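You operate a simulated robot arm through the tools that you are given. There is no shell and no other tool.

Carry out the task below with a simulated robot arm. There is one attempt and no reset: what you move stays moved.

## Task
Band the coil with tape and sleeve its long lead as the finish card says.
Fine: whole length on, roll left on the arm; swing the arm out and lock the turntable before sleeving.

Only the result counts: the job must be done as asked and must still hold three seconds after the hand-in. Knocking over, shifting, dropping, spilling or breaking anything else fails it.

## Robot
A 7-joint arm with a two-finger parallel gripper, fixed in place. Base frame: the origin is on the floor under the middle of its stand, x ahead of it, y to its left, z up; the work surface is at about z = 0.82. Readings come in m, degrees, newtons and seconds.
With the tool pointing down near the work surface it reaches from about 0.3 to 0.72 m from the base axis. Its first joint turns from -166.0 to 166.0 degrees. Payload 3.43 kg.
Tool frame: the origin (TCP) lies between the finger pads and is the grasp point; the fingertips stand 0.03 m ahead of it; z points along the fingers, y is the line along which they close. Largest opening 0.094 m; finger width 0.028, thickness 0.01; the body of the gripper, 0.05 by 0.096 m, starts 0.055 m behind the TCP.
Orientation is that of the tool frame in the base frame, as [roll, pitch, yaw] about the fixed x, y, z axes, in that order (R = Rz(yaw) Ry(pitch) Rx(roll)). With the fingers straight down and closing along the base's y, the tool's x points along the base's -x, its y along +y and its z along -z.

## Interface
- The arm moves only by the tool send_rows. Its argument "moves" is a list of rows, each a list of 7 numbers: the shift along the base's x, y, z in m, then the turn, a rotation vector about the base's x, y, z in degrees, then the finger opening in m, from 0 to 0.094. In form: [[x, y, z, wx, wy, wz, hand], ...]. A call has 1 to 20 rows; each row is the pose to reach, as a shift and turn from the pose commanded when the call began. Rows are played at 5 a second. More than 0.05 m and 8.6 degrees between two rows, or a gripper value outside its range, and nothing of the call is played. Where a pose cannot be reached the arm comes as near as it can. A force on the tool above 90 N (or 10 N above the force at the start of the call, whichever is more), or a blocked arm, ends the call early, and 0.2 s more pass. Each finger travels about 0.108 m/s and halts on what it meets, pressing with about 38 N; the grip force reading is that of the motor and also rises with nothing between the fingers. The clock runs only during rows and for 0.2 s after the last one: add rows that repeat a pose to give the fingers time. It gives the time, the measured TCP pose, the force on the tool (base axes), the opening and the grip force at its end, in the units of the frame above (readings bear some noise), with the torque about the TCP (base axes, N m) and any sound that the robot's microphone picked up.
- Cameras (640 x 400 px; columns grow to the right, rows downward): "scene" is fixed at [0.0514, 0.5019, 1.5792]; the picture's right is [-0.83, -0.55, 0.00], its down [-0.26, 0.39, -0.88] and it looks along [0.49, -0.73, -0.47] (base axes); focal length 376 px, centre (320, 200). "wrist" rides on the gripper at [0.076, 0.014, -0.102] in the tool frame; the picture's right is [-0.18, 0.98, 0.00], its down [-0.75, -0.14, -0.64] and it looks along [-0.63, -0.12, 0.77] (tool axes); focal length 243 px, centre (320, 200).
- grab_frame(camera): a new picture of that camera. The clock stands still meanwhile.
- lift_body(by): moves the trunk up (or, below 0, down) by that many m; the arm rides with it, the base frame stays. It gives what a move gives, with no picture.
- pixel_to_xyz(camera, pixels): for up to 12 pixels [column, row] of the newest picture of that camera ("zoom" is the newest enlarged one), the place [x, y, z] in the base frame of the surface seen there, good to about 0.002 m. The clock stands still meanwhile.
- zoom(camera, box): a new picture of the part [left, top, right, bottom] of that camera's present view, enlarged. The clock stands still meanwhile.
- sign_off(): hands the job in; it is judged then, once.

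Leave the gripper open and the arm clear of the work at the hand-in unless told otherwise.

The tools are called after ">>>" by a JSON object that holds its "fn" and its "kwargs". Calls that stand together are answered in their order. send_rows: Moves the arm, as the interface text tells. Its arguments: {"type":"object","properties":{"moves":{"type":"array","items":{"type":"array","items":{"type":"number"}}}},"required":["moves"]} The other tools are called the same way: lift_body (by) moves the trunk up or down; grab_frame (camera) takes a picture; pixel_to_xyz (camera, pixels) gives the place of the surface under pixels of a picture; zoom (camera, box) takes an enlarged picture of a part of a camera's view; sign_off () hands the job in.

At the start:

```text
t: 0.0
position: [0.3079, -0.3584, 1.1811]
tool_rot: [179.9, -0.1, -179.9]
contact_force: [0.3, -0.6, -0.2]
wrist_torque: [-0.01, -0.01, 0.0]
opening: 0.094
grasp_force: 0.0
trunk travel left (down, up): [-0.2, 0.39]
```

scene: 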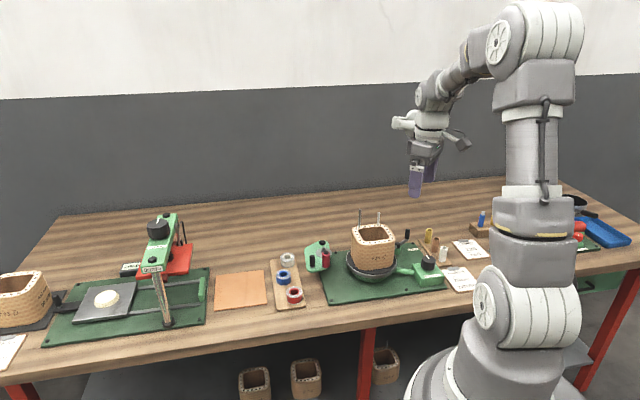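
wrist: 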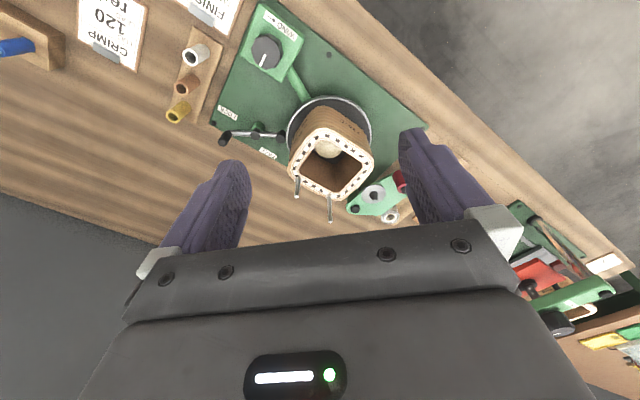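

I see a coil on a turntable on a green mat, a tape arm, three tape rolls, sleeves on a stand, and cards. I'll enlarge the important areas to read the cards and labels first.

>>> {"fn": "zoom", "kwargs": {"camera": "scene", "box": [300, 200, 500, 325]}}

>>> {"fn": "zoom", "kwargs": {"camera": "wrist", "box": [60, 0, 300, 150]}}

>>> {"fn": "zoom", "kwargs": {"camera": "scene", "box": [430, 220, 510, 300]}}

>>> {"fn": "zoom", "kwargs": {"camera": "wrist", "box": [200, 50, 440, 230]}}

```text
3.20 times, centred on (400, 262) of scene
```

zoom: 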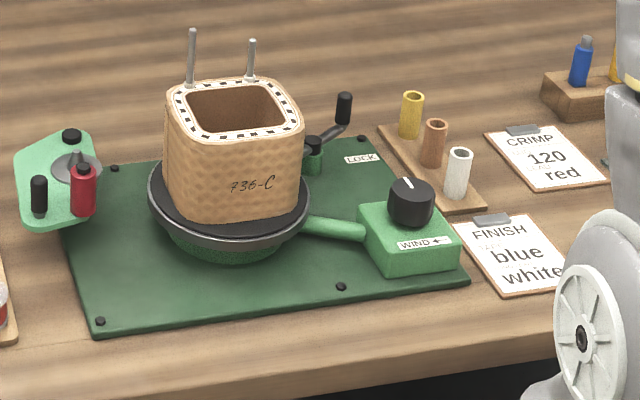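

```text
2.67 times, centred on (180, 75) of wrist
```

zoom: 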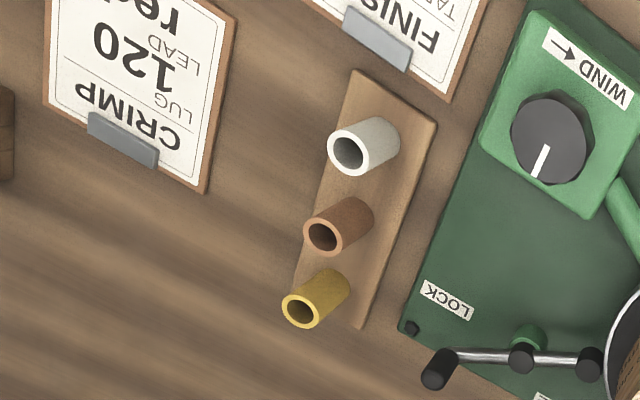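

```text
5.00 times, centred on (470, 260) of scene
```

zoom: 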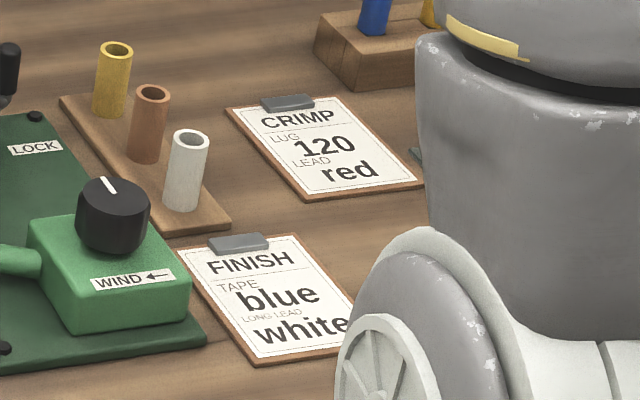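

```text
2.22 times, centred on (320, 140) of wrist
```

zoom: 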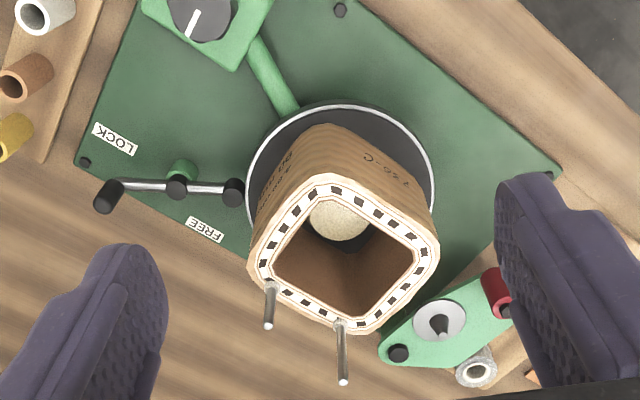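

The finish card reads: tape blue, long lead white. I'll look more closely at the tape arm, the rolls, and the lock lever.

>>> {"fn": "zoom", "kwargs": {"camera": "scene", "box": [260, 225, 360, 315]}}

>>> {"fn": "zoom", "kwargs": {"camera": "scene", "box": [340, 200, 460, 290]}}

>>> {"fn": "zoom", "kwargs": {"camera": "wrist", "box": [330, 150, 430, 235]}}

>>> {"fn": "zoom", "kwargs": {"camera": "wrist", "box": [480, 180, 640, 370]}}

>>> {"fn": "zoom", "kwargs": {"camera": "scene", "box": [0, 200, 220, 350]}}

```text
4.44 times, centred on (310, 270) of scene
```

zoom: 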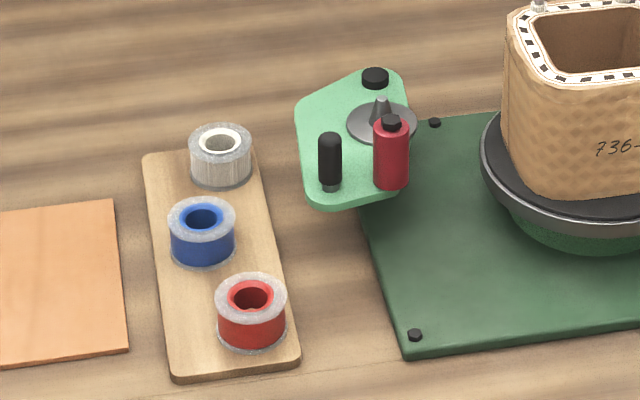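

```text
4.44 times, centred on (400, 245) of scene
```

zoom: 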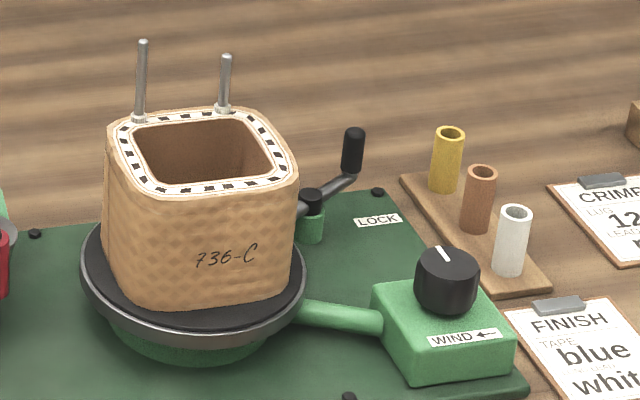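

```text
4.71 times, centred on (380, 192) of wrist
```

zoom: 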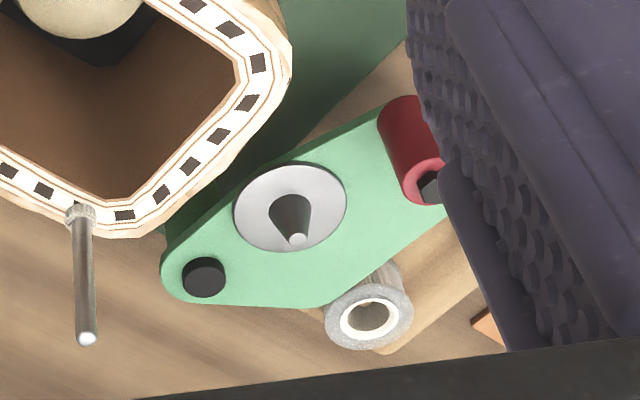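

```text
2.11 times, centred on (560, 275) of wrist
```

zoom: 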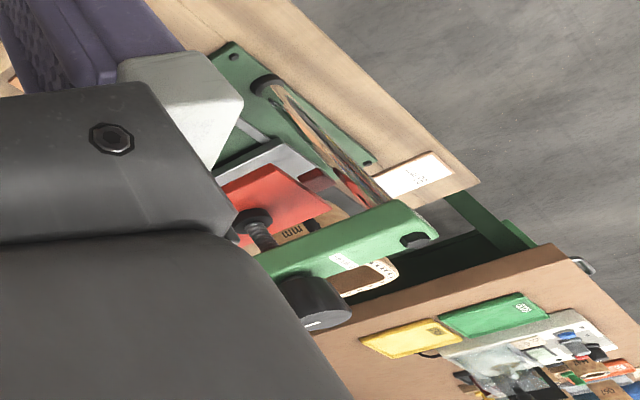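

```text
2.67 times, centred on (110, 275) of scene
```

zoom: 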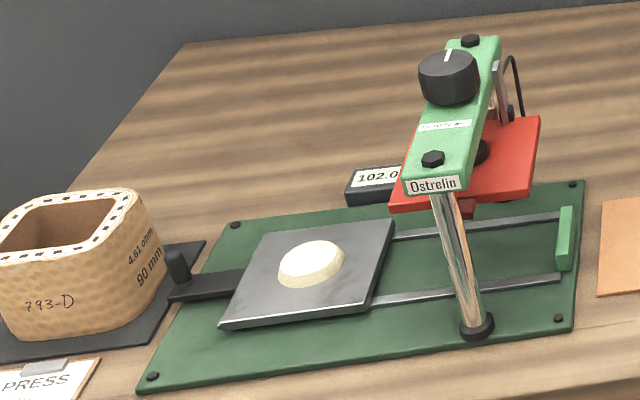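

I'll take fresh frames and read coordinates for the main features.

>>> {"fn": "grab_frame", "kwargs": {"camera": "scene"}}

>>> {"fn": "zoom", "kwargs": {"camera": "scene", "box": [260, 225, 360, 315]}}

>>> {"fn": "pixel_to_xyz", "kwargs": {"camera": "zoom", "pixels": [[382, 98], [365, 125], [375, 76], [330, 138], [390, 122], [390, 160], [202, 205], [202, 235], [202, 220], [180, 225], [330, 190], [210, 300]]}}

>>> {"fn": "pixel_to_xyz", "kwargs": {"camera": "zoom", "pixels": [[172, 220], [235, 220], [203, 263], [203, 203], [203, 222], [300, 120], [320, 205], [380, 195], [404, 80], [350, 100], [220, 180], [250, 340]]}}

```text
taken
```

scene: 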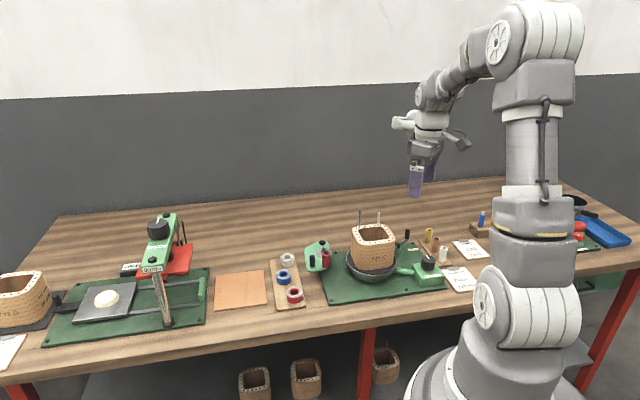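

```text
4.44 times, centred on (310, 270) of scene
```

zoom: 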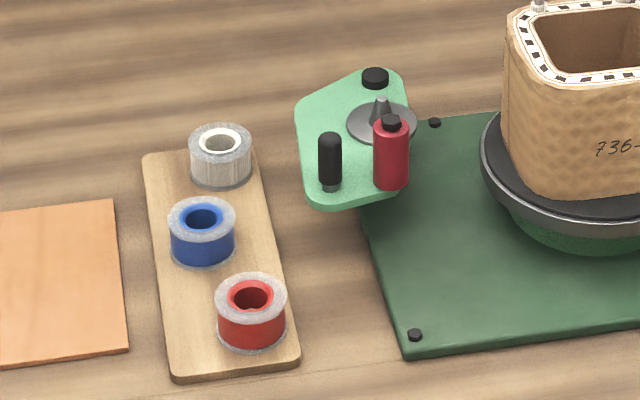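

```text
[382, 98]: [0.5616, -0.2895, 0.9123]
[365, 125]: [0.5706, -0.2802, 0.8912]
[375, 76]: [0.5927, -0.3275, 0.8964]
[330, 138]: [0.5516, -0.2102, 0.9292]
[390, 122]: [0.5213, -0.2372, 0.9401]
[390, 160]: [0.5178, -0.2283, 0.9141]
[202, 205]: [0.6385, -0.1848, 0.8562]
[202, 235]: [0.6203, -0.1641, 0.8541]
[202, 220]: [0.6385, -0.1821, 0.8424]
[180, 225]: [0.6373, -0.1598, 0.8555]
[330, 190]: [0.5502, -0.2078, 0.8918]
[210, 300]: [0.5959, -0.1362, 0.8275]
```

```text
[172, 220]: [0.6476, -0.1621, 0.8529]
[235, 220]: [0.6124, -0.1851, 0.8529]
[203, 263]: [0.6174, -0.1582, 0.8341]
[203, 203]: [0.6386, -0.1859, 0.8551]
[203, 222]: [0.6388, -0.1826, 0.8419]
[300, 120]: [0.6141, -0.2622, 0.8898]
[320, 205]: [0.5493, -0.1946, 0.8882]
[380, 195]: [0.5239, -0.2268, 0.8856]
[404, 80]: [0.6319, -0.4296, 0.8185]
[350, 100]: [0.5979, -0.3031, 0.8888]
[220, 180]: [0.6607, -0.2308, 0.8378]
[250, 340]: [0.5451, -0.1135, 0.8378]
```

The blue roll is at about (0.63, -0.174), and the spindle cone at about (0.562, -0.29). Next I'll get coordinates for the coil, leads, lever, knob and sleeves.

>>> {"fn": "zoom", "kwargs": {"camera": "scene", "box": [340, 200, 460, 290]}}

>>> {"fn": "pixel_to_xyz", "kwargs": {"camera": "zoom", "pixels": [[143, 43], [141, 85], [140, 118], [226, 57], [224, 82], [223, 108], [353, 133], [353, 160], [312, 193], [312, 230], [447, 255], [442, 253]]}}

>>> {"fn": "pixel_to_xyz", "kwargs": {"camera": "zoom", "pixels": [[122, 130], [282, 175], [250, 122], [150, 180], [448, 130], [480, 172], [514, 212], [510, 240], [480, 265], [378, 220], [90, 250], [300, 270]]}}

>>> {"fn": "pixel_to_xyz", "kwargs": {"camera": "zoom", "pixels": [[193, 310], [193, 350], [415, 270], [478, 275], [447, 310], [447, 285], [340, 315], [430, 340], [320, 205], [345, 180], [300, 210], [530, 285]]}}

```text
4.44 times, centred on (400, 245) of scene
```

zoom: 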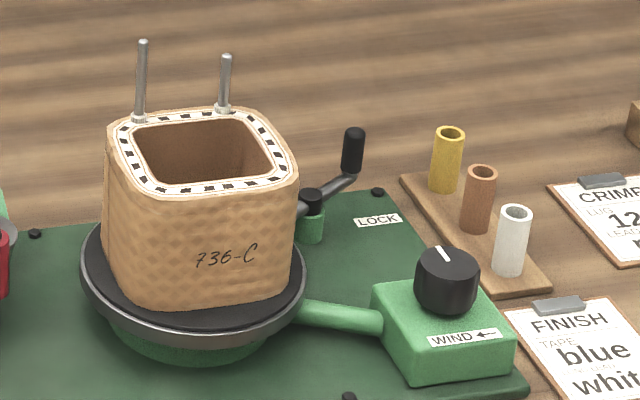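

```text
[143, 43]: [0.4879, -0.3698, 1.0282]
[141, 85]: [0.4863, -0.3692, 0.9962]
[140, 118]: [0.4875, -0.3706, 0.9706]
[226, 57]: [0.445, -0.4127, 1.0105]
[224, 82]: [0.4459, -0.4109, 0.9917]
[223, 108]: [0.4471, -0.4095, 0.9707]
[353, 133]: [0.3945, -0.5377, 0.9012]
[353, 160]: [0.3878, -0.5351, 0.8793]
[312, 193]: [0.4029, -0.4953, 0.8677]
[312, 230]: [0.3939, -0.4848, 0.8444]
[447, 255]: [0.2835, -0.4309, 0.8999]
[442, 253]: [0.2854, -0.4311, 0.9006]
```

```text
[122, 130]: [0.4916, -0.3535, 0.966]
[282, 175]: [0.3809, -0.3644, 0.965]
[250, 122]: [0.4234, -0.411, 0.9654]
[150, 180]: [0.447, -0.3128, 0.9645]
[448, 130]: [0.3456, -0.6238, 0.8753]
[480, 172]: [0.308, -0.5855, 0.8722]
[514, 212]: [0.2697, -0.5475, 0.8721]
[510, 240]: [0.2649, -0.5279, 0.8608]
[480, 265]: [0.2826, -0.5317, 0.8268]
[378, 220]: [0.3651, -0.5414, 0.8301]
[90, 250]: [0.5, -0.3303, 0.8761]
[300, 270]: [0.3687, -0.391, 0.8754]
```

```text
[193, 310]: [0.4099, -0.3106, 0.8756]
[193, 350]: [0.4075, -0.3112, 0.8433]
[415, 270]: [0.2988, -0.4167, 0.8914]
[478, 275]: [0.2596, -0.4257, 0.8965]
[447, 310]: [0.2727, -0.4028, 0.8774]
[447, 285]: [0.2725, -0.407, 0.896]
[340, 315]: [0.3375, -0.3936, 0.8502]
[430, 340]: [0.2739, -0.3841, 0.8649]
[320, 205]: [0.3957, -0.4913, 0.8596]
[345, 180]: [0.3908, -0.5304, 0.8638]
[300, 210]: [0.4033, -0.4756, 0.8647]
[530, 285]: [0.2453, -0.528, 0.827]
```

I'll zoom in on the lock lever, the tape arm and the knob from the current wrist view.

>>> {"fn": "zoom", "kwargs": {"camera": "wrist", "box": [210, 100, 310, 165]}}

>>> {"fn": "pixel_to_xyz", "kwargs": {"camera": "zoom", "pixels": [[100, 240], [290, 225], [430, 235], [120, 90], [380, 330], [300, 195], [90, 260], [440, 245]]}}

>>> {"fn": "zoom", "kwargs": {"camera": "wrist", "box": [235, 0, 315, 80]}}

>>> {"fn": "pixel_to_xyz", "kwargs": {"camera": "zoom", "pixels": [[240, 400], [205, 450], [240, 330], [330, 400], [160, 400], [380, 150]]}}

```text
6.15 times, centred on (260, 132) of wrist
```

zoom: 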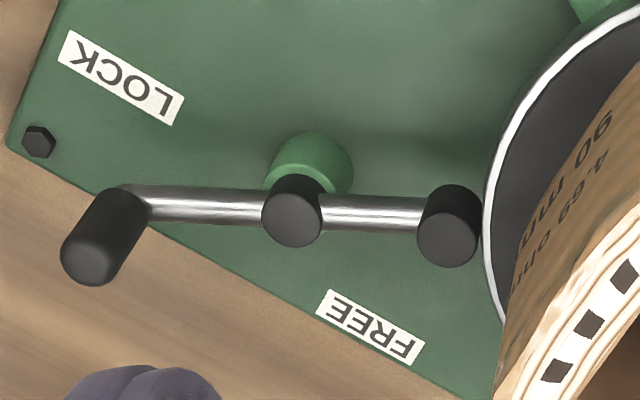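

```text
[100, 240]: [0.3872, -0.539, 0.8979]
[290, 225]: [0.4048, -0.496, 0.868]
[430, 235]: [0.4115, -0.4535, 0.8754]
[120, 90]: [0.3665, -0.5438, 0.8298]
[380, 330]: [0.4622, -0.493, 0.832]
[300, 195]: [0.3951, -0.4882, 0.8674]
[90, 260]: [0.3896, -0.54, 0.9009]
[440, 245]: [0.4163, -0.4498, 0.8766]
```

```text
5.00 times, centred on (275, 40) of wrist
```

zoom: 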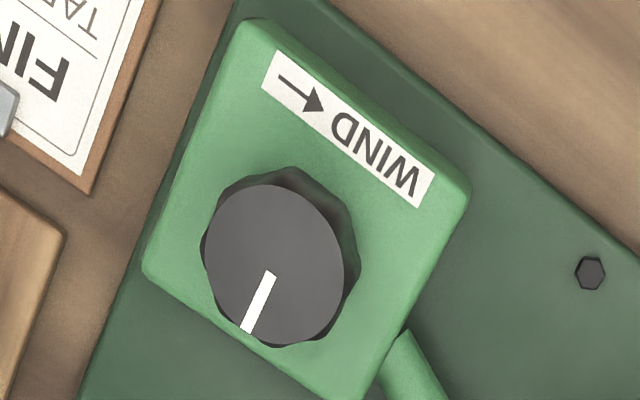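

```text
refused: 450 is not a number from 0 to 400
```

The lever's pad looks like it is right at the turntable rim, so the turntable may already be locked. I'll check that from closer up by moving the arm to get a better wrist view of the lever, tape arm and knob.

>>> {"fn": "zoom", "kwargs": {"camera": "scene", "box": [390, 225, 430, 255]}}

>>> {"fn": "send_rows", "kwargs": {"moves": [[0, -0.04, -0.02, 0, 0, 0, 0.094], [0, -0.08, -0.04, 0, 0, 0, 0.094], [0, -0.11, -0.06, 0, 0, 0, 0.094], [0, -0.14, -0.08, 0, 0, 0, 0.094], [0, -0.14, -0.08, 0, 0, 0, 0.094]]}}

>>> {"fn": "grab_frame", "kwargs": {"camera": "wrist"}}

```text
13.33 times, centred on (410, 240) of scene
```

zoom: 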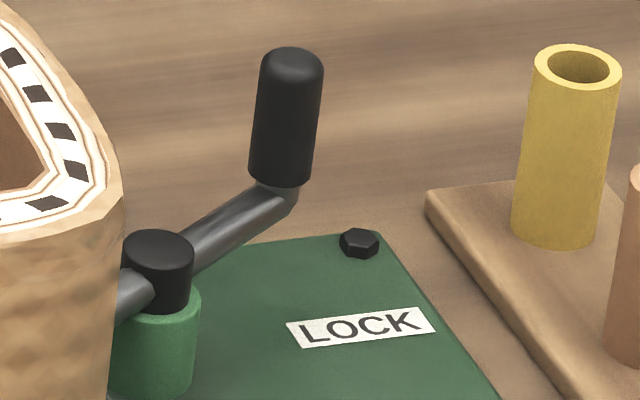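

```text
t: 1.2
position: [0.3092, -0.4976, 1.1006]
tool_rot: [-180.0, 0.0, 180.0]
contact_force: [0.5, 0.1, -0.2]
wrist_torque: [-0.06, 0.01, 0.0]
opening: 0.0937
grasp_force: 0.0
trunk travel left (down, up): [-0.2, 0.39]
```

```text
taken
```

wrist: 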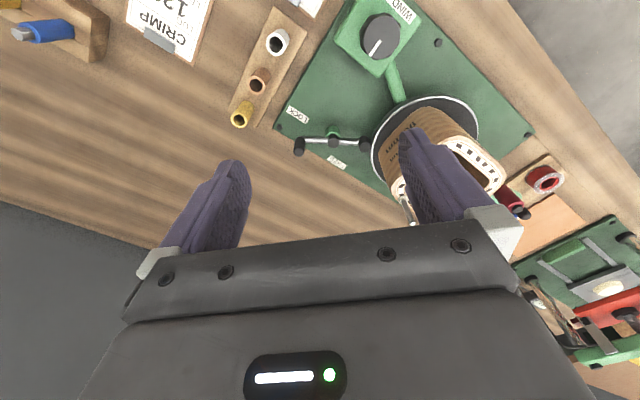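

>>> {"fn": "zoom", "kwargs": {"camera": "wrist", "box": [270, 90, 410, 190]}}

>>> {"fn": "pixel_to_xyz", "kwargs": {"camera": "zoom", "pixels": [[135, 250], [290, 220], [430, 250], [455, 255], [470, 260], [475, 240], [490, 270], [130, 280], [310, 330], [120, 110], [455, 200], [480, 190]]}}

```text
4.00 times, centred on (340, 140) of wrist
```

zoom: 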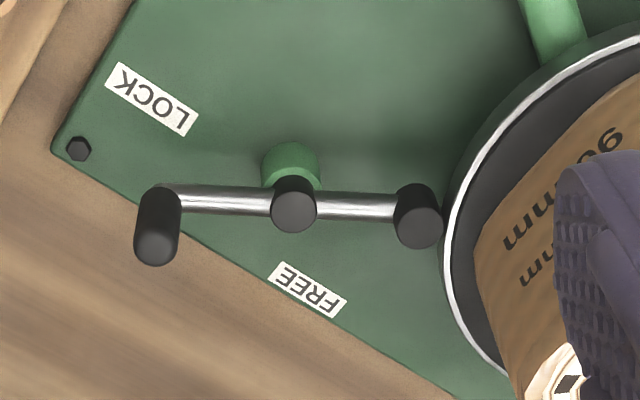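

```text
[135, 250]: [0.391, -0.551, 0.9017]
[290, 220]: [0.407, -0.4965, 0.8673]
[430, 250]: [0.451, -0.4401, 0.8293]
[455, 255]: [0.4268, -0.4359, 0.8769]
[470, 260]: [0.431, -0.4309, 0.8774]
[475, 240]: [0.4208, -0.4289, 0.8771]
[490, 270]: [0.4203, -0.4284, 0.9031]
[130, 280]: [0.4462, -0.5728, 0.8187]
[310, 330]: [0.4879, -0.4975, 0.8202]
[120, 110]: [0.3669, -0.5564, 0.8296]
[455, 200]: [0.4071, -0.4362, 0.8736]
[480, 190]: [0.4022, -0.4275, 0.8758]
```

The pad sits against the rim, so the lever seems to be at LOCK and will probably need freeing before winding. Next I'll move over to look at the tape arm and the blue roll up close.

>>> {"fn": "send_rows", "kwargs": {"moves": [[0, 0.0, 0.04, 0, 0, 0, 0.094], [0.01, 0.045, 0.05, 0, 0, 0, 0.094], [0.03, 0.085, 0.05, 0, 0, 0, 0.094], [0.05, 0.125, 0.05, 0, 0, 0, 0.094], [0.07, 0.165, 0.05, 0, 0, 0, 0.094], [0.09, 0.205, 0.05, 0, 0, 0, 0.094], [0.11, 0.245, 0.03, 0, 0, 0, 0.094], [0.12, 0.268, 0.0, 0, 0, 0, 0.094], [0.12, 0.268, -0.02, 0, 0, 0, 0.094], [0.12, 0.268, -0.02, 0, 0, 0, 0.094]]}}

>>> {"fn": "grab_frame", "kwargs": {"camera": "wrist"}}

```text
t: 3.4
position: [0.4298, -0.23, 1.0813]
tool_rot: [180.0, -0.1, -180.0]
contact_force: [0.7, 0.1, -0.9]
wrist_torque: [-0.03, 0.02, 0.02]
opening: 0.094
grasp_force: 0.0
trunk travel left (down, up): [-0.2, 0.39]
```

```text
taken
```

wrist: 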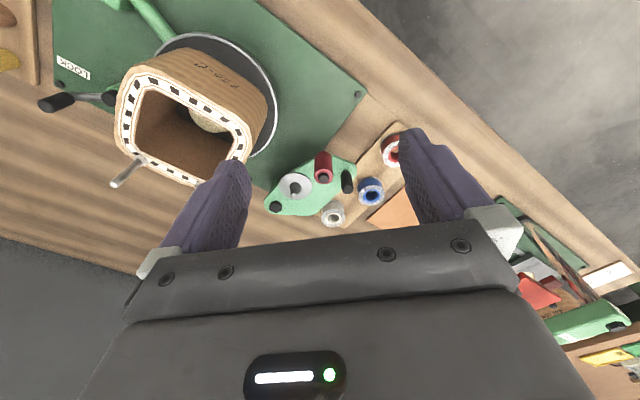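

>>> {"fn": "zoom", "kwargs": {"camera": "wrist", "box": [250, 130, 410, 235]}}

>>> {"fn": "pixel_to_xyz", "kwargs": {"camera": "zoom", "pixels": [[182, 218], [195, 235], [100, 305], [297, 185], [390, 220], [485, 220], [485, 185], [448, 240], [535, 240], [485, 285], [485, 260], [560, 95]]}}

>>> {"fn": "pixel_to_xyz", "kwargs": {"camera": "zoom", "pixels": [[118, 225], [242, 225], [180, 175], [180, 272], [330, 320], [330, 290], [440, 240], [533, 225], [485, 195], [470, 290], [500, 290], [395, 190]]}}

```text
3.81 times, centred on (330, 182) of wrist
```

zoom: 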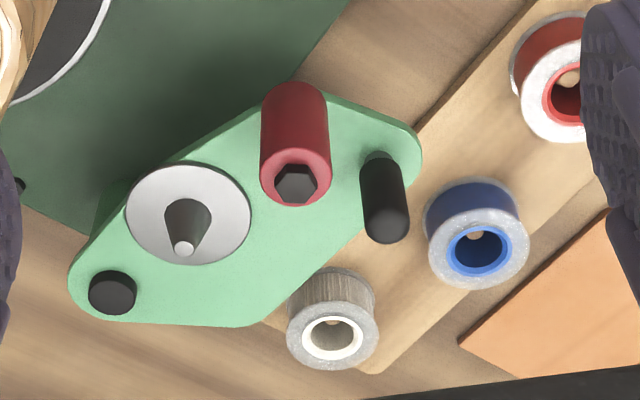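

```text
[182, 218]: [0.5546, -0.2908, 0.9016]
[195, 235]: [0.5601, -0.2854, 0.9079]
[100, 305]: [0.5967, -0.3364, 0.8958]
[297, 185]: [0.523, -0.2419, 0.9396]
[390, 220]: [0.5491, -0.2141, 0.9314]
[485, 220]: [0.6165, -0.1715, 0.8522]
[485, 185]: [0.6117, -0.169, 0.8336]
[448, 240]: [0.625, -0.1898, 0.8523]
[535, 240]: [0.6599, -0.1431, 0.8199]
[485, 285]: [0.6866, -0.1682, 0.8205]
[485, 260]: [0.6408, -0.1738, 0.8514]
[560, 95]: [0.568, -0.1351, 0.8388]
```

```text
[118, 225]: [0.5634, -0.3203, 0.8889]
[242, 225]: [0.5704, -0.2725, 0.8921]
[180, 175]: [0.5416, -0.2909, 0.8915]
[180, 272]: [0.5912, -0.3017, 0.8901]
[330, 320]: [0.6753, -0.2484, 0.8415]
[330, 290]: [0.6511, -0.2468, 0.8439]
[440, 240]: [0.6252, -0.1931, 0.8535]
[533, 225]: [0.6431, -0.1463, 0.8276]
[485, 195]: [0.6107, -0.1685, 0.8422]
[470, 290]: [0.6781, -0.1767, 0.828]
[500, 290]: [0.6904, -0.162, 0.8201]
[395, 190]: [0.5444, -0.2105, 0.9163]
```

The blue roll is at about (0.629, -0.176), top z≈0.853. The spindle is at (0.561, -0.292) with its disc top at z≈0.8915. I'll rotate the tool so the fingers close across the row of rolls (yaw -53°) and hover above the blue roll.

>>> {"fn": "send_rows", "kwargs": {"moves": [[0.025, 0.007, 0.0, 0, 0, -6, 0.08], [0.05, 0.014, 0, 0, 0, -13, 0.08], [0.075, 0.021, 0, 0, 0, -20, 0.08], [0.1, 0.028, 0, 0, 0, -27, 0.08], [0.125, 0.035, -0.02, 0, 0, -34, 0.08], [0.15, 0.042, -0.04, 0, 0, -41, 0.08], [0.175, 0.048, -0.06, 0, 0, -48, 0.08], [0.1995, 0.0545, -0.08, 0, 0, -53, 0.08], [0.1995, 0.0545, -0.1, 0, 0, -53, 0.08], [0.1995, 0.0545, -0.1, 0, 0, -53, 0.08]]}}

>>> {"fn": "grab_frame", "kwargs": {"camera": "wrist"}}

>>> {"fn": "zoom", "kwargs": {"camera": "scene", "box": [240, 180, 400, 310]}}

```text
t: 5.6
position: [0.6289, -0.1741, 0.9806]
tool_rot: [180.0, 0.1, 127.0]
contact_force: [-0.8, 0.0, 0.0]
wrist_torque: [0.0, 0.0, 0.01]
opening: 0.0802
grasp_force: 0.0
trunk travel left (down, up): [-0.2, 0.39]
```

```text
taken
```

wrist: 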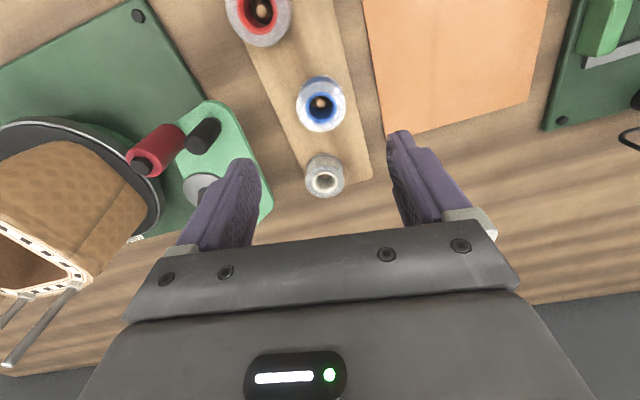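

```text
3.08 times, centred on (320, 245) of scene
```

zoom: 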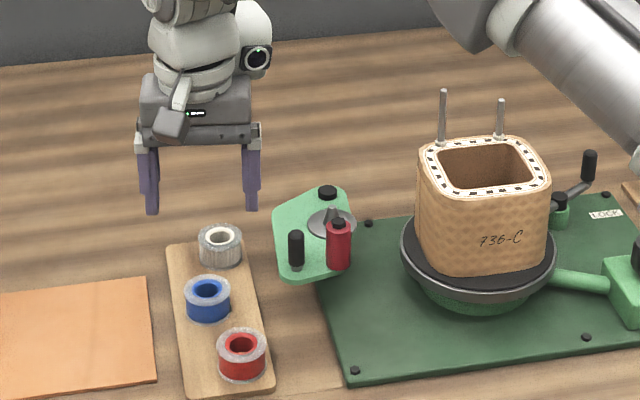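

The blue roll appears at about (321, 104), which is where a point right below the TCP should project. I'll zoom in to check the alignment precisely.

>>> {"fn": "zoom", "kwargs": {"camera": "wrist", "box": [270, 60, 370, 220]}}

>>> {"fn": "zoom", "kwargs": {"camera": "wrist", "box": [280, 66, 360, 146]}}

>>> {"fn": "pixel_to_xyz", "kwargs": {"camera": "zoom", "pixels": [[240, 180], [400, 180], [320, 110], [320, 260], [320, 320], [320, 200]]}}

```text
2.50 times, centred on (320, 140) of wrist
```

zoom: 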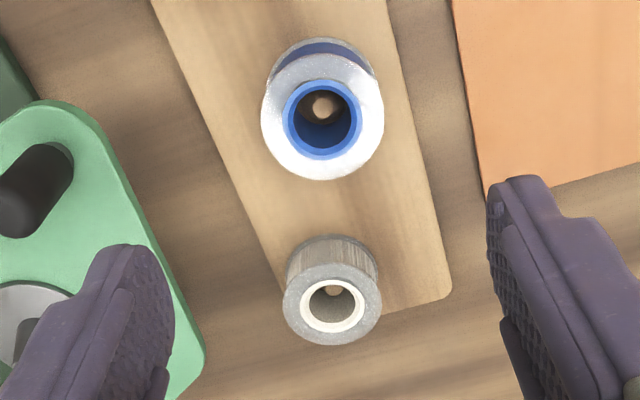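

```text
5.00 times, centred on (320, 106) of wrist
```

zoom: 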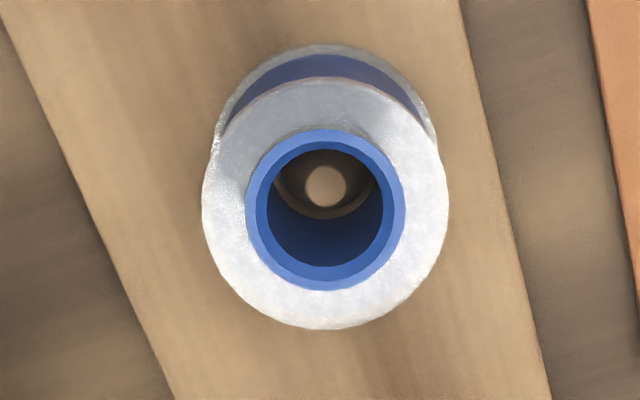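

```text
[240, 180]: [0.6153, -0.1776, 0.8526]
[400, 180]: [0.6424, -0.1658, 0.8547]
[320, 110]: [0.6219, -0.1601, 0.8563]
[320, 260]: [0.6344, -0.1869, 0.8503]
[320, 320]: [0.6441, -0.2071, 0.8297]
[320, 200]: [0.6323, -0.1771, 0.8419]
```

The roll is centred within about 2 mm of the TCP. I'll nudge over, descend so the fingertips sit about 4 mm above the board, and close.

>>> {"fn": "send_rows", "kwargs": {"moves": [[0.002, -0.0015, -0.03, 0, 0, 0, 0.08], [0.002, -0.0015, -0.065, 0, 0, 0, 0.08], [0.002, -0.0015, -0.1, 0, 0, 0, 0.08], [0.002, -0.0015, -0.1185, 0, 0, 0, 0.08], [0.002, -0.0015, -0.1185, 0, 0, 0, 0.08]]}}

>>> {"fn": "grab_frame", "kwargs": {"camera": "wrist"}}

```text
t: 6.8
position: [0.6316, -0.1757, 0.8615]
tool_rot: [180.0, 0.0, 127.0]
contact_force: [0.6, -0.4, -0.2]
wrist_torque: [-0.01, 0.0, -0.02]
opening: 0.08
grasp_force: 0.1
trunk travel left (down, up): [-0.2, 0.39]
```

```text
taken
```

wrist: 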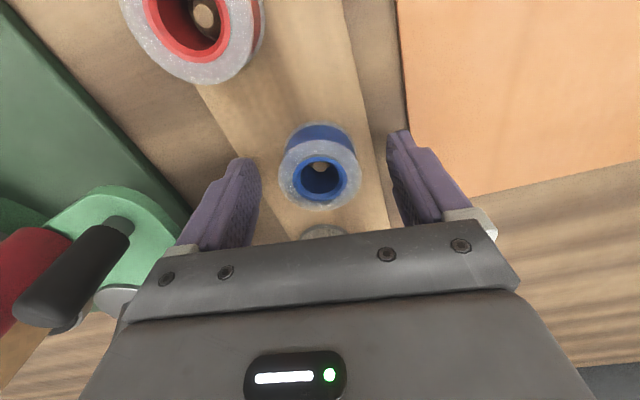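

The roll is centred between the fingers, so I'll close on it and then lift.

>>> {"fn": "send_rows", "kwargs": {"moves": [[0, 0, 0, 0, 0, 0, 0.06], [0, 0, 0, 0, 0, 0, 0.044], [0, 0, 0, 0, 0, 0, 0.042], [0, 0, 0, 0, 0, 0, 0.042]]}}

>>> {"fn": "grab_frame", "kwargs": {"camera": "wrist"}}

```text
t: 7.8
position: [0.6314, -0.1764, 0.8615]
tool_rot: [-179.8, 0.0, 127.1]
contact_force: [-0.2, -0.5, 0.2]
wrist_torque: [0.01, 0.0, 0.02]
opening: 0.0438
grasp_force: 38.3
trunk travel left (down, up): [-0.2, 0.39]
```

```text
taken
```

wrist: 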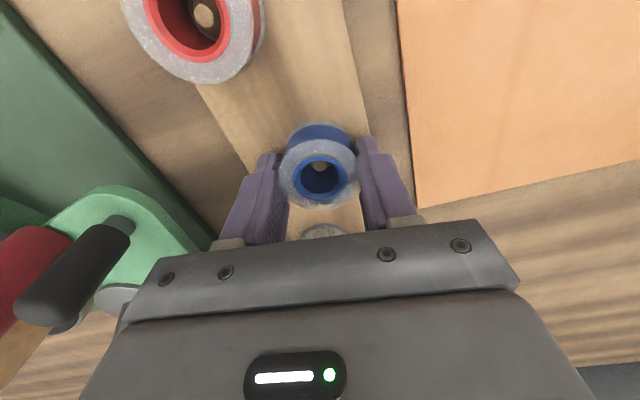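

The grip holds at an opening of 0.0438 with 38 N. I'll lift straight up and then look.

>>> {"fn": "send_rows", "kwargs": {"moves": [[0, 0, 0.02, 0, 0, 0, 0.042], [0, 0, 0.05, 0, 0, 0, 0.042], [0, 0, 0.09, 0, 0, 0, 0.042], [0, 0, 0.13, 0, 0, 0, 0.042], [0, 0, 0.15, 0, 0, 0, 0.042], [0, 0, 0.15, 0, 0, 0, 0.042]]}}

>>> {"fn": "grab_frame", "kwargs": {"camera": "wrist"}}

>>> {"fn": "zoom", "kwargs": {"camera": "scene", "box": [240, 180, 400, 310]}}

```text
t: 9.2
position: [0.6314, -0.1759, 1.0115]
tool_rot: [180.0, -0.1, 127.0]
contact_force: [-0.6, -0.2, -0.3]
wrist_torque: [-0.03, -0.01, -0.03]
opening: 0.0437
grasp_force: 37.8
trunk travel left (down, up): [-0.2, 0.39]
```

```text
taken
```

wrist: 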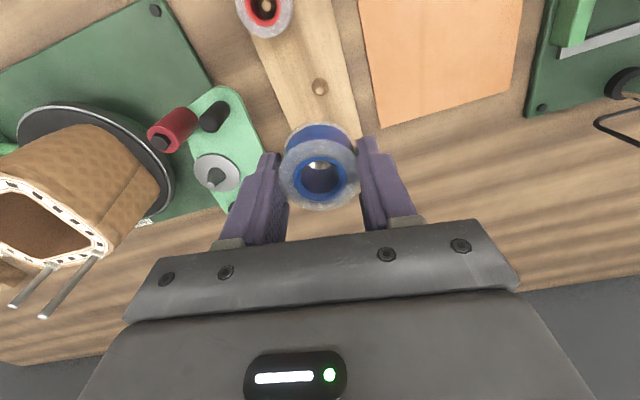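

```text
3.08 times, centred on (320, 245) of scene
```

zoom: 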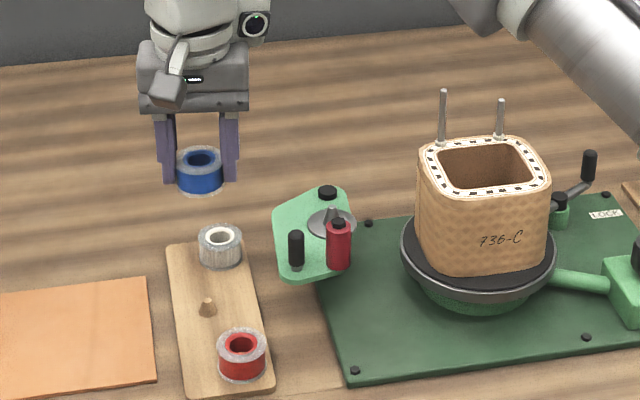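

The roll is held level. Now I'll measure the spindle location precisely from this view.

>>> {"fn": "zoom", "kwargs": {"camera": "wrist", "box": [185, 140, 265, 200]}}

>>> {"fn": "pixel_to_xyz", "kwargs": {"camera": "zoom", "pixels": [[240, 300], [235, 280], [250, 330], [100, 260], [400, 260], [250, 130], [330, 360], [180, 320]]}}

>>> {"fn": "zoom", "kwargs": {"camera": "scene", "box": [300, 235, 340, 265]}}

>>> {"fn": "pixel_to_xyz", "kwargs": {"camera": "zoom", "pixels": [[420, 90], [420, 130], [310, 180], [520, 180], [400, 120], [460, 130], [430, 150]]}}

```text
6.67 times, centred on (225, 170) of wrist
```

zoom: 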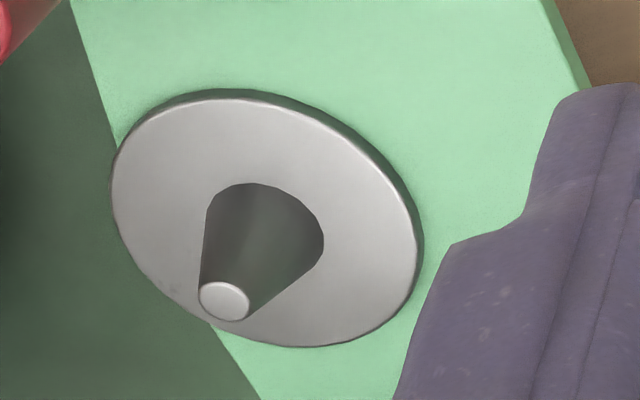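

```text
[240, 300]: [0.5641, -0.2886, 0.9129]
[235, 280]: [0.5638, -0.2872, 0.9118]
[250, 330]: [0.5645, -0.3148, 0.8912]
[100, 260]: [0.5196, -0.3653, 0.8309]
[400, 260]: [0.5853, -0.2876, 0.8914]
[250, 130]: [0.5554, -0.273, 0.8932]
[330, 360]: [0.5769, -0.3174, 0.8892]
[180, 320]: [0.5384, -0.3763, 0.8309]
```

```text
13.33 times, centred on (320, 250) of scene
```

zoom: 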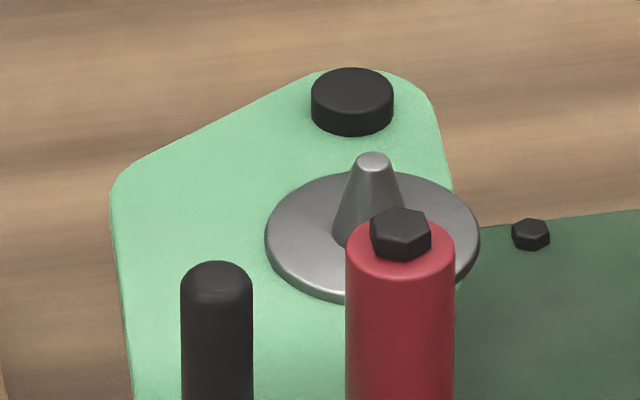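

```text
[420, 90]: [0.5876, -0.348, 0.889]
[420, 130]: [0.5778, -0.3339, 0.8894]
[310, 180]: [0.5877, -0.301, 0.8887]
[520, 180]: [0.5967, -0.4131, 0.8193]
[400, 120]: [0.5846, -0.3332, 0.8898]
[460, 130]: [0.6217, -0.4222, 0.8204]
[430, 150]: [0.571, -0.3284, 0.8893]
```

I estimate the spindle at (0.562, -0.2895), with its tip at z 0.9125. I'll carry the roll over at the current height, then lower to just above the tip and check alignment.

>>> {"fn": "send_rows", "kwargs": {"moves": [[-0.02, -0.03, 0.01, 0, 0, 0, 0.042], [-0.04, -0.065, 0.01, 0, 0, 0, 0.042], [-0.058, -0.095, 0.0, 0, 0, 0, 0.042], [-0.0694, -0.1135, -0.01, 0, 0, 0, 0.042], [-0.0694, -0.1135, -0.04, 0, 0, 0, 0.042], [-0.0694, -0.1135, -0.04, 0, 0, 0, 0.042]]}}

>>> {"fn": "grab_frame", "kwargs": {"camera": "wrist"}}

>>> {"fn": "zoom", "kwargs": {"camera": "scene", "box": [260, 180, 420, 290]}}

```text
t: 10.6
position: [0.5616, -0.2892, 0.974]
tool_rot: [180.0, 0.0, 127.0]
contact_force: [1.1, 0.6, -0.5]
wrist_torque: [-0.02, -0.02, 0.0]
opening: 0.0439
grasp_force: 38.0
trunk travel left (down, up): [-0.2, 0.39]
```

```text
taken
```

wrist: 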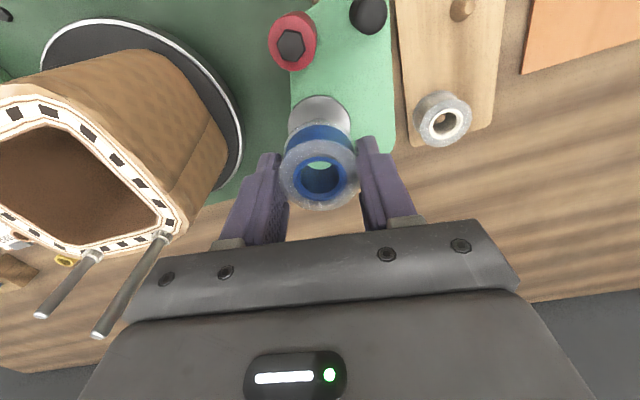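

```text
3.64 times, centred on (340, 235) of scene
```

zoom: 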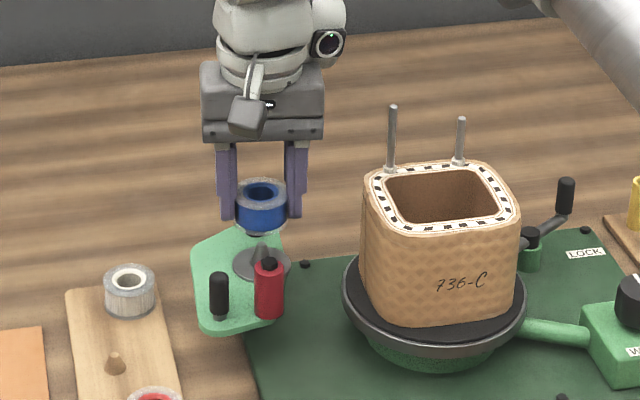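

The disc behind the roll is centred at column ~319, so the roll is aligned sideways. I'll lower in small steps towards z≈0.926 and watch the force.

>>> {"fn": "send_rows", "kwargs": {"moves": [[0, 0, -0.012, 0, 0, 0, 0.042], [0, 0, -0.024, 0, 0, 0, 0.042], [0, 0, -0.034, 0, 0, 0, 0.042], [0, 0, -0.034, 0, 0, 0, 0.042]]}}

>>> {"fn": "zoom", "kwargs": {"camera": "wrist", "box": [240, 80, 400, 220]}}

>>> {"fn": "zoom", "kwargs": {"camera": "scene", "box": [290, 210, 350, 270]}}

```text
t: 11.6
position: [0.5618, -0.29, 0.9367]
tool_rot: [180.0, 0.0, 127.0]
contact_force: [1.1, -0.6, -0.7]
wrist_torque: [0.01, 0.01, 0.0]
opening: 0.0435
grasp_force: 38.0
trunk travel left (down, up): [-0.2, 0.39]
```

```text
2.86 times, centred on (320, 150) of wrist
```

zoom: 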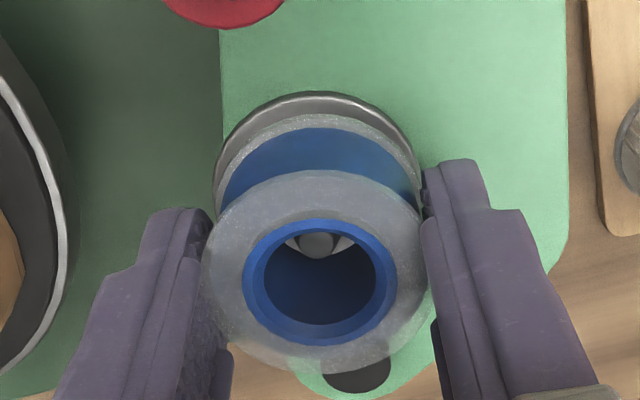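

```text
6.67 times, centred on (320, 240) of scene
```

zoom: 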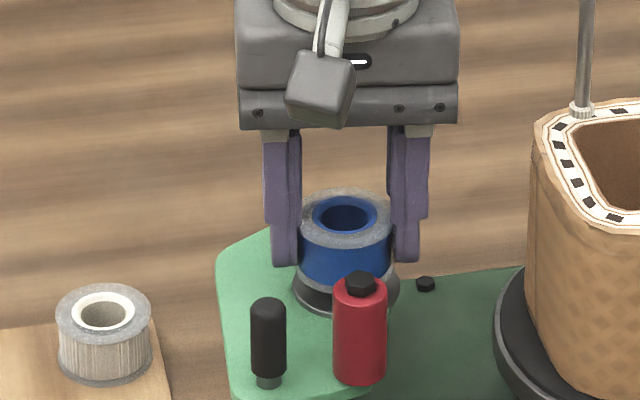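

The cone tip is inside the bore with no contact force. I'll lower the last centimetre.

>>> {"fn": "send_rows", "kwargs": {"moves": [[0, 0, -0.004, 0, 0, 0, 0.042], [0, 0, -0.008, 0, 0, 0, 0.042], [0, 0, -0.0105, 0, 0, 0, 0.042], [0, 0, -0.0105, 0, 0, 0, 0.042]]}}

>>> {"fn": "zoom", "kwargs": {"camera": "wrist", "box": [240, 80, 400, 220]}}

>>> {"fn": "zoom", "kwargs": {"camera": "scene", "box": [290, 210, 350, 270]}}

```text
t: 12.6
position: [0.562, -0.2898, 0.9259]
tool_rot: [-180.0, 0.0, 127.0]
contact_force: [0.4, -0.8, -0.5]
wrist_torque: [-0.07, -0.07, 0.02]
opening: 0.0437
grasp_force: 38.1
trunk travel left (down, up): [-0.2, 0.39]
```

```text
2.86 times, centred on (320, 150) of wrist
```

zoom: 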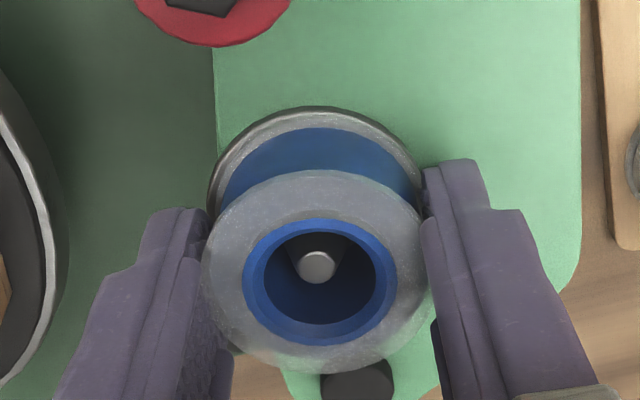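

```text
6.67 times, centred on (320, 240) of scene
```

zoom: 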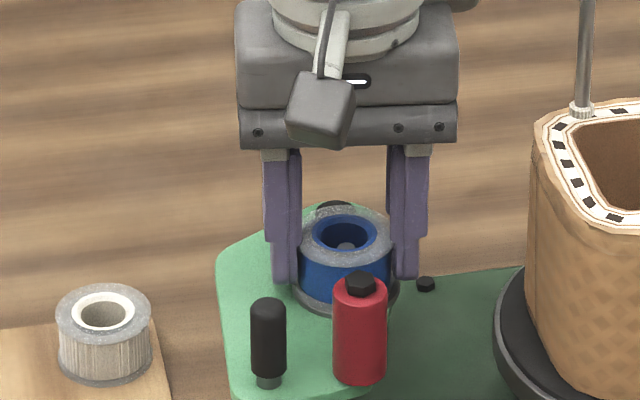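

The cone stands in the bore and the roll is near the disc. I'll go another 1.5 mm down, then open the fingers a little to release.

>>> {"fn": "send_rows", "kwargs": {"moves": [[0, 0, -0.0015, 0, 0, 0, 0.042], [0, 0, -0.0015, 0, 0, 0, 0.042]]}}

>>> {"fn": "send_rows", "kwargs": {"moves": [[0, 0, 0, 0, 0, 0, 0.05], [0, 0, 0, 0, 0, 0, 0.06], [0, 0, 0, 0, 0, 0, 0.066], [0, 0, 0, 0, 0, 0, 0.066]]}}

>>> {"fn": "zoom", "kwargs": {"camera": "wrist", "box": [240, 80, 400, 220]}}

>>> {"fn": "zoom", "kwargs": {"camera": "scene", "box": [290, 210, 350, 270]}}

```text
t: 13.2
position: [0.5618, -0.2898, 0.9259]
tool_rot: [180.0, -0.1, 127.0]
contact_force: [0.6, -3.2, 4.1]
wrist_torque: [-0.09, 0.06, 0.0]
opening: 0.0439
grasp_force: 38.3
trunk travel left (down, up): [-0.2, 0.39]
```

```text
t: 14.2
position: [0.5617, -0.2907, 0.9256]
tool_rot: [180.0, -0.1, 127.1]
contact_force: [0.4, -0.3, -0.6]
wrist_torque: [-0.03, -0.04, 0.01]
opening: 0.0661
grasp_force: 0.1
trunk travel left (down, up): [-0.2, 0.39]
```

```text
2.86 times, centred on (320, 150) of wrist
```

zoom: 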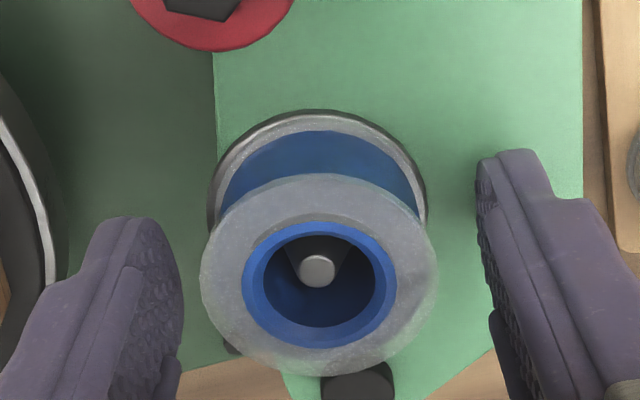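

```text
6.67 times, centred on (320, 240) of scene
```

zoom: 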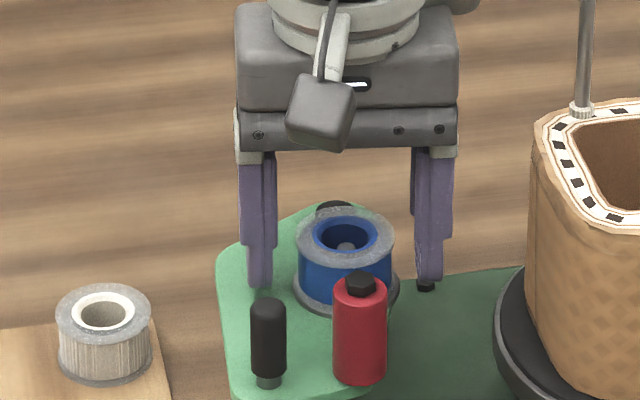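

The roll is seated on the spindle with the cone centred. I'll lift straight up and away.

>>> {"fn": "send_rows", "kwargs": {"moves": [[0, 0, 0.03, 0, 0, 0, 0.066], [0, 0, 0.07, 0, 0, 0, 0.066], [0, 0, 0.11, 0, 0, 0, 0.066], [0, 0, 0.15, 0, 0, 0, 0.066], [0, 0, 0.17, 0, 0, 0, 0.066], [0, 0, 0.17, 0, 0, 0, 0.066]]}}

>>> {"fn": "grab_frame", "kwargs": {"camera": "wrist"}}

>>> {"fn": "zoom", "kwargs": {"camera": "scene", "box": [280, 210, 460, 310]}}

```text
t: 15.6
position: [0.5615, -0.2907, 1.0978]
tool_rot: [180.0, 0.0, 127.0]
contact_force: [-0.5, -0.4, 0.1]
wrist_torque: [-0.02, -0.03, -0.02]
opening: 0.0659
grasp_force: 0.1
trunk travel left (down, up): [-0.2, 0.39]
```

```text
taken
```

wrist: 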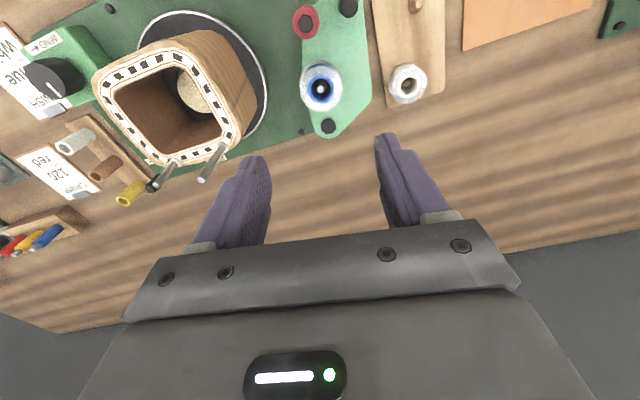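

```text
3.56 times, centred on (370, 260) of scene
```

zoom: 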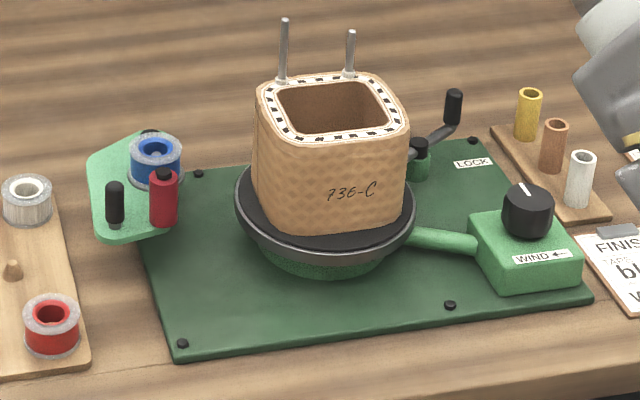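

The blue roll sits on the arm's spindle. Now for the lock lever, whose handle is at about (0.390, -0.541). I'll fly high over the coil leads and hover over the handle.

>>> {"fn": "send_rows", "kwargs": {"moves": [[-0.01, -0.03, 0.035, 0, 0, 0, 0.06], [-0.03, -0.065, 0.045, 0, 0, 0, 0.06], [-0.055, -0.1, 0.045, 0, 0, 0, 0.06], [-0.08, -0.135, 0.045, 0, 0, 0, 0.06], [-0.105, -0.17, 0.045, 0, 0, 0, 0.06], [-0.13, -0.205, 0.04, 0, 0, 0, 0.06], [-0.155, -0.24, 0.02, 0, 0, 0, 0.06], [-0.1715, -0.251, -0.01, 0, 0, 0, 0.06], [-0.1715, -0.251, -0.05, 0, 0, 0, 0.06], [-0.1715, -0.251, -0.08, 0, 0, 0, 0.06], [-0.1715, -0.251, -0.08, 0, 0, 0, 0.06]]}}

>>> {"fn": "grab_frame", "kwargs": {"camera": "wrist"}}

>>> {"fn": "zoom", "kwargs": {"camera": "scene", "box": [340, 180, 460, 270]}}

```text
t: 18.0
position: [0.3907, -0.541, 1.0153]
tool_rot: [180.0, 0.0, 127.1]
contact_force: [0.6, -0.6, 0.6]
wrist_torque: [-0.01, -0.02, 0.0]
opening: 0.0603
grasp_force: 0.0
trunk travel left (down, up): [-0.2, 0.39]
```

```text
taken
```

wrist: 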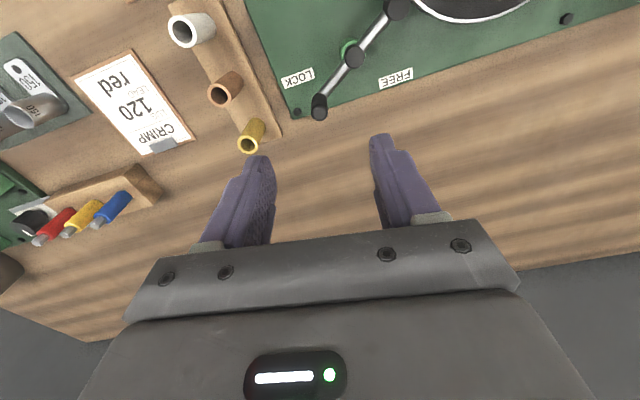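

```text
4.44 times, centred on (400, 225) of scene
```

zoom: 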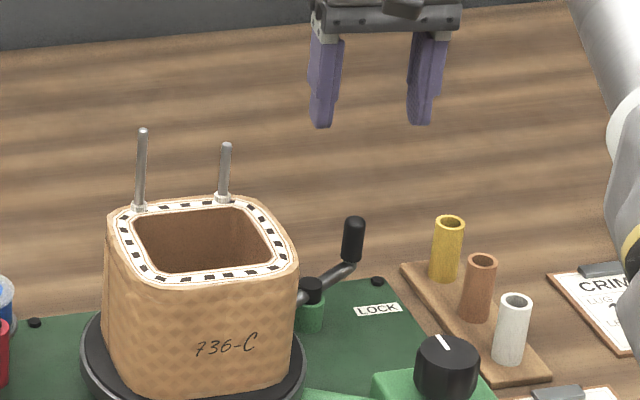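

>>> {"fn": "zoom", "kwargs": {"camera": "wrist", "box": [270, 0, 430, 130]}}

>>> {"fn": "pixel_to_xyz", "kwargs": {"camera": "zoom", "pixels": [[185, 345], [190, 310], [285, 180], [300, 165], [400, 25], [420, 25], [445, 40], [120, 240], [415, 240], [240, 240]]}}

```text
3.08 times, centred on (350, 65) of wrist
```

zoom: 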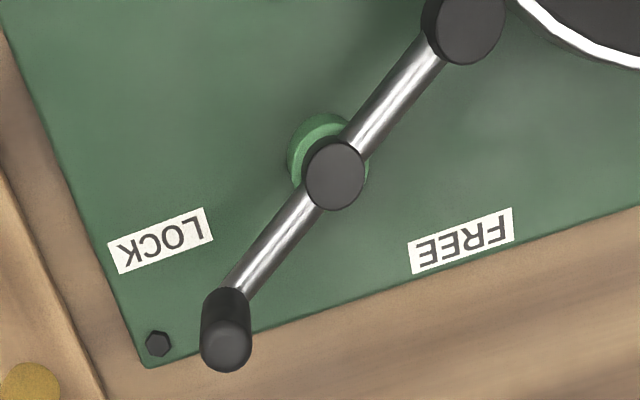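

```text
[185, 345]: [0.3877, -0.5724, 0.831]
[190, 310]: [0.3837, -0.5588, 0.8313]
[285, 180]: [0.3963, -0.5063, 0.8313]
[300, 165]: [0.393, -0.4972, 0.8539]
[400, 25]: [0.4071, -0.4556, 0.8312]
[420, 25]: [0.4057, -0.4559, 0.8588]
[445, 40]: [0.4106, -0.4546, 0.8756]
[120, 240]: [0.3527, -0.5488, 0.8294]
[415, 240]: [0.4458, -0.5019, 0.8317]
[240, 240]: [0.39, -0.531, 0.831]
```

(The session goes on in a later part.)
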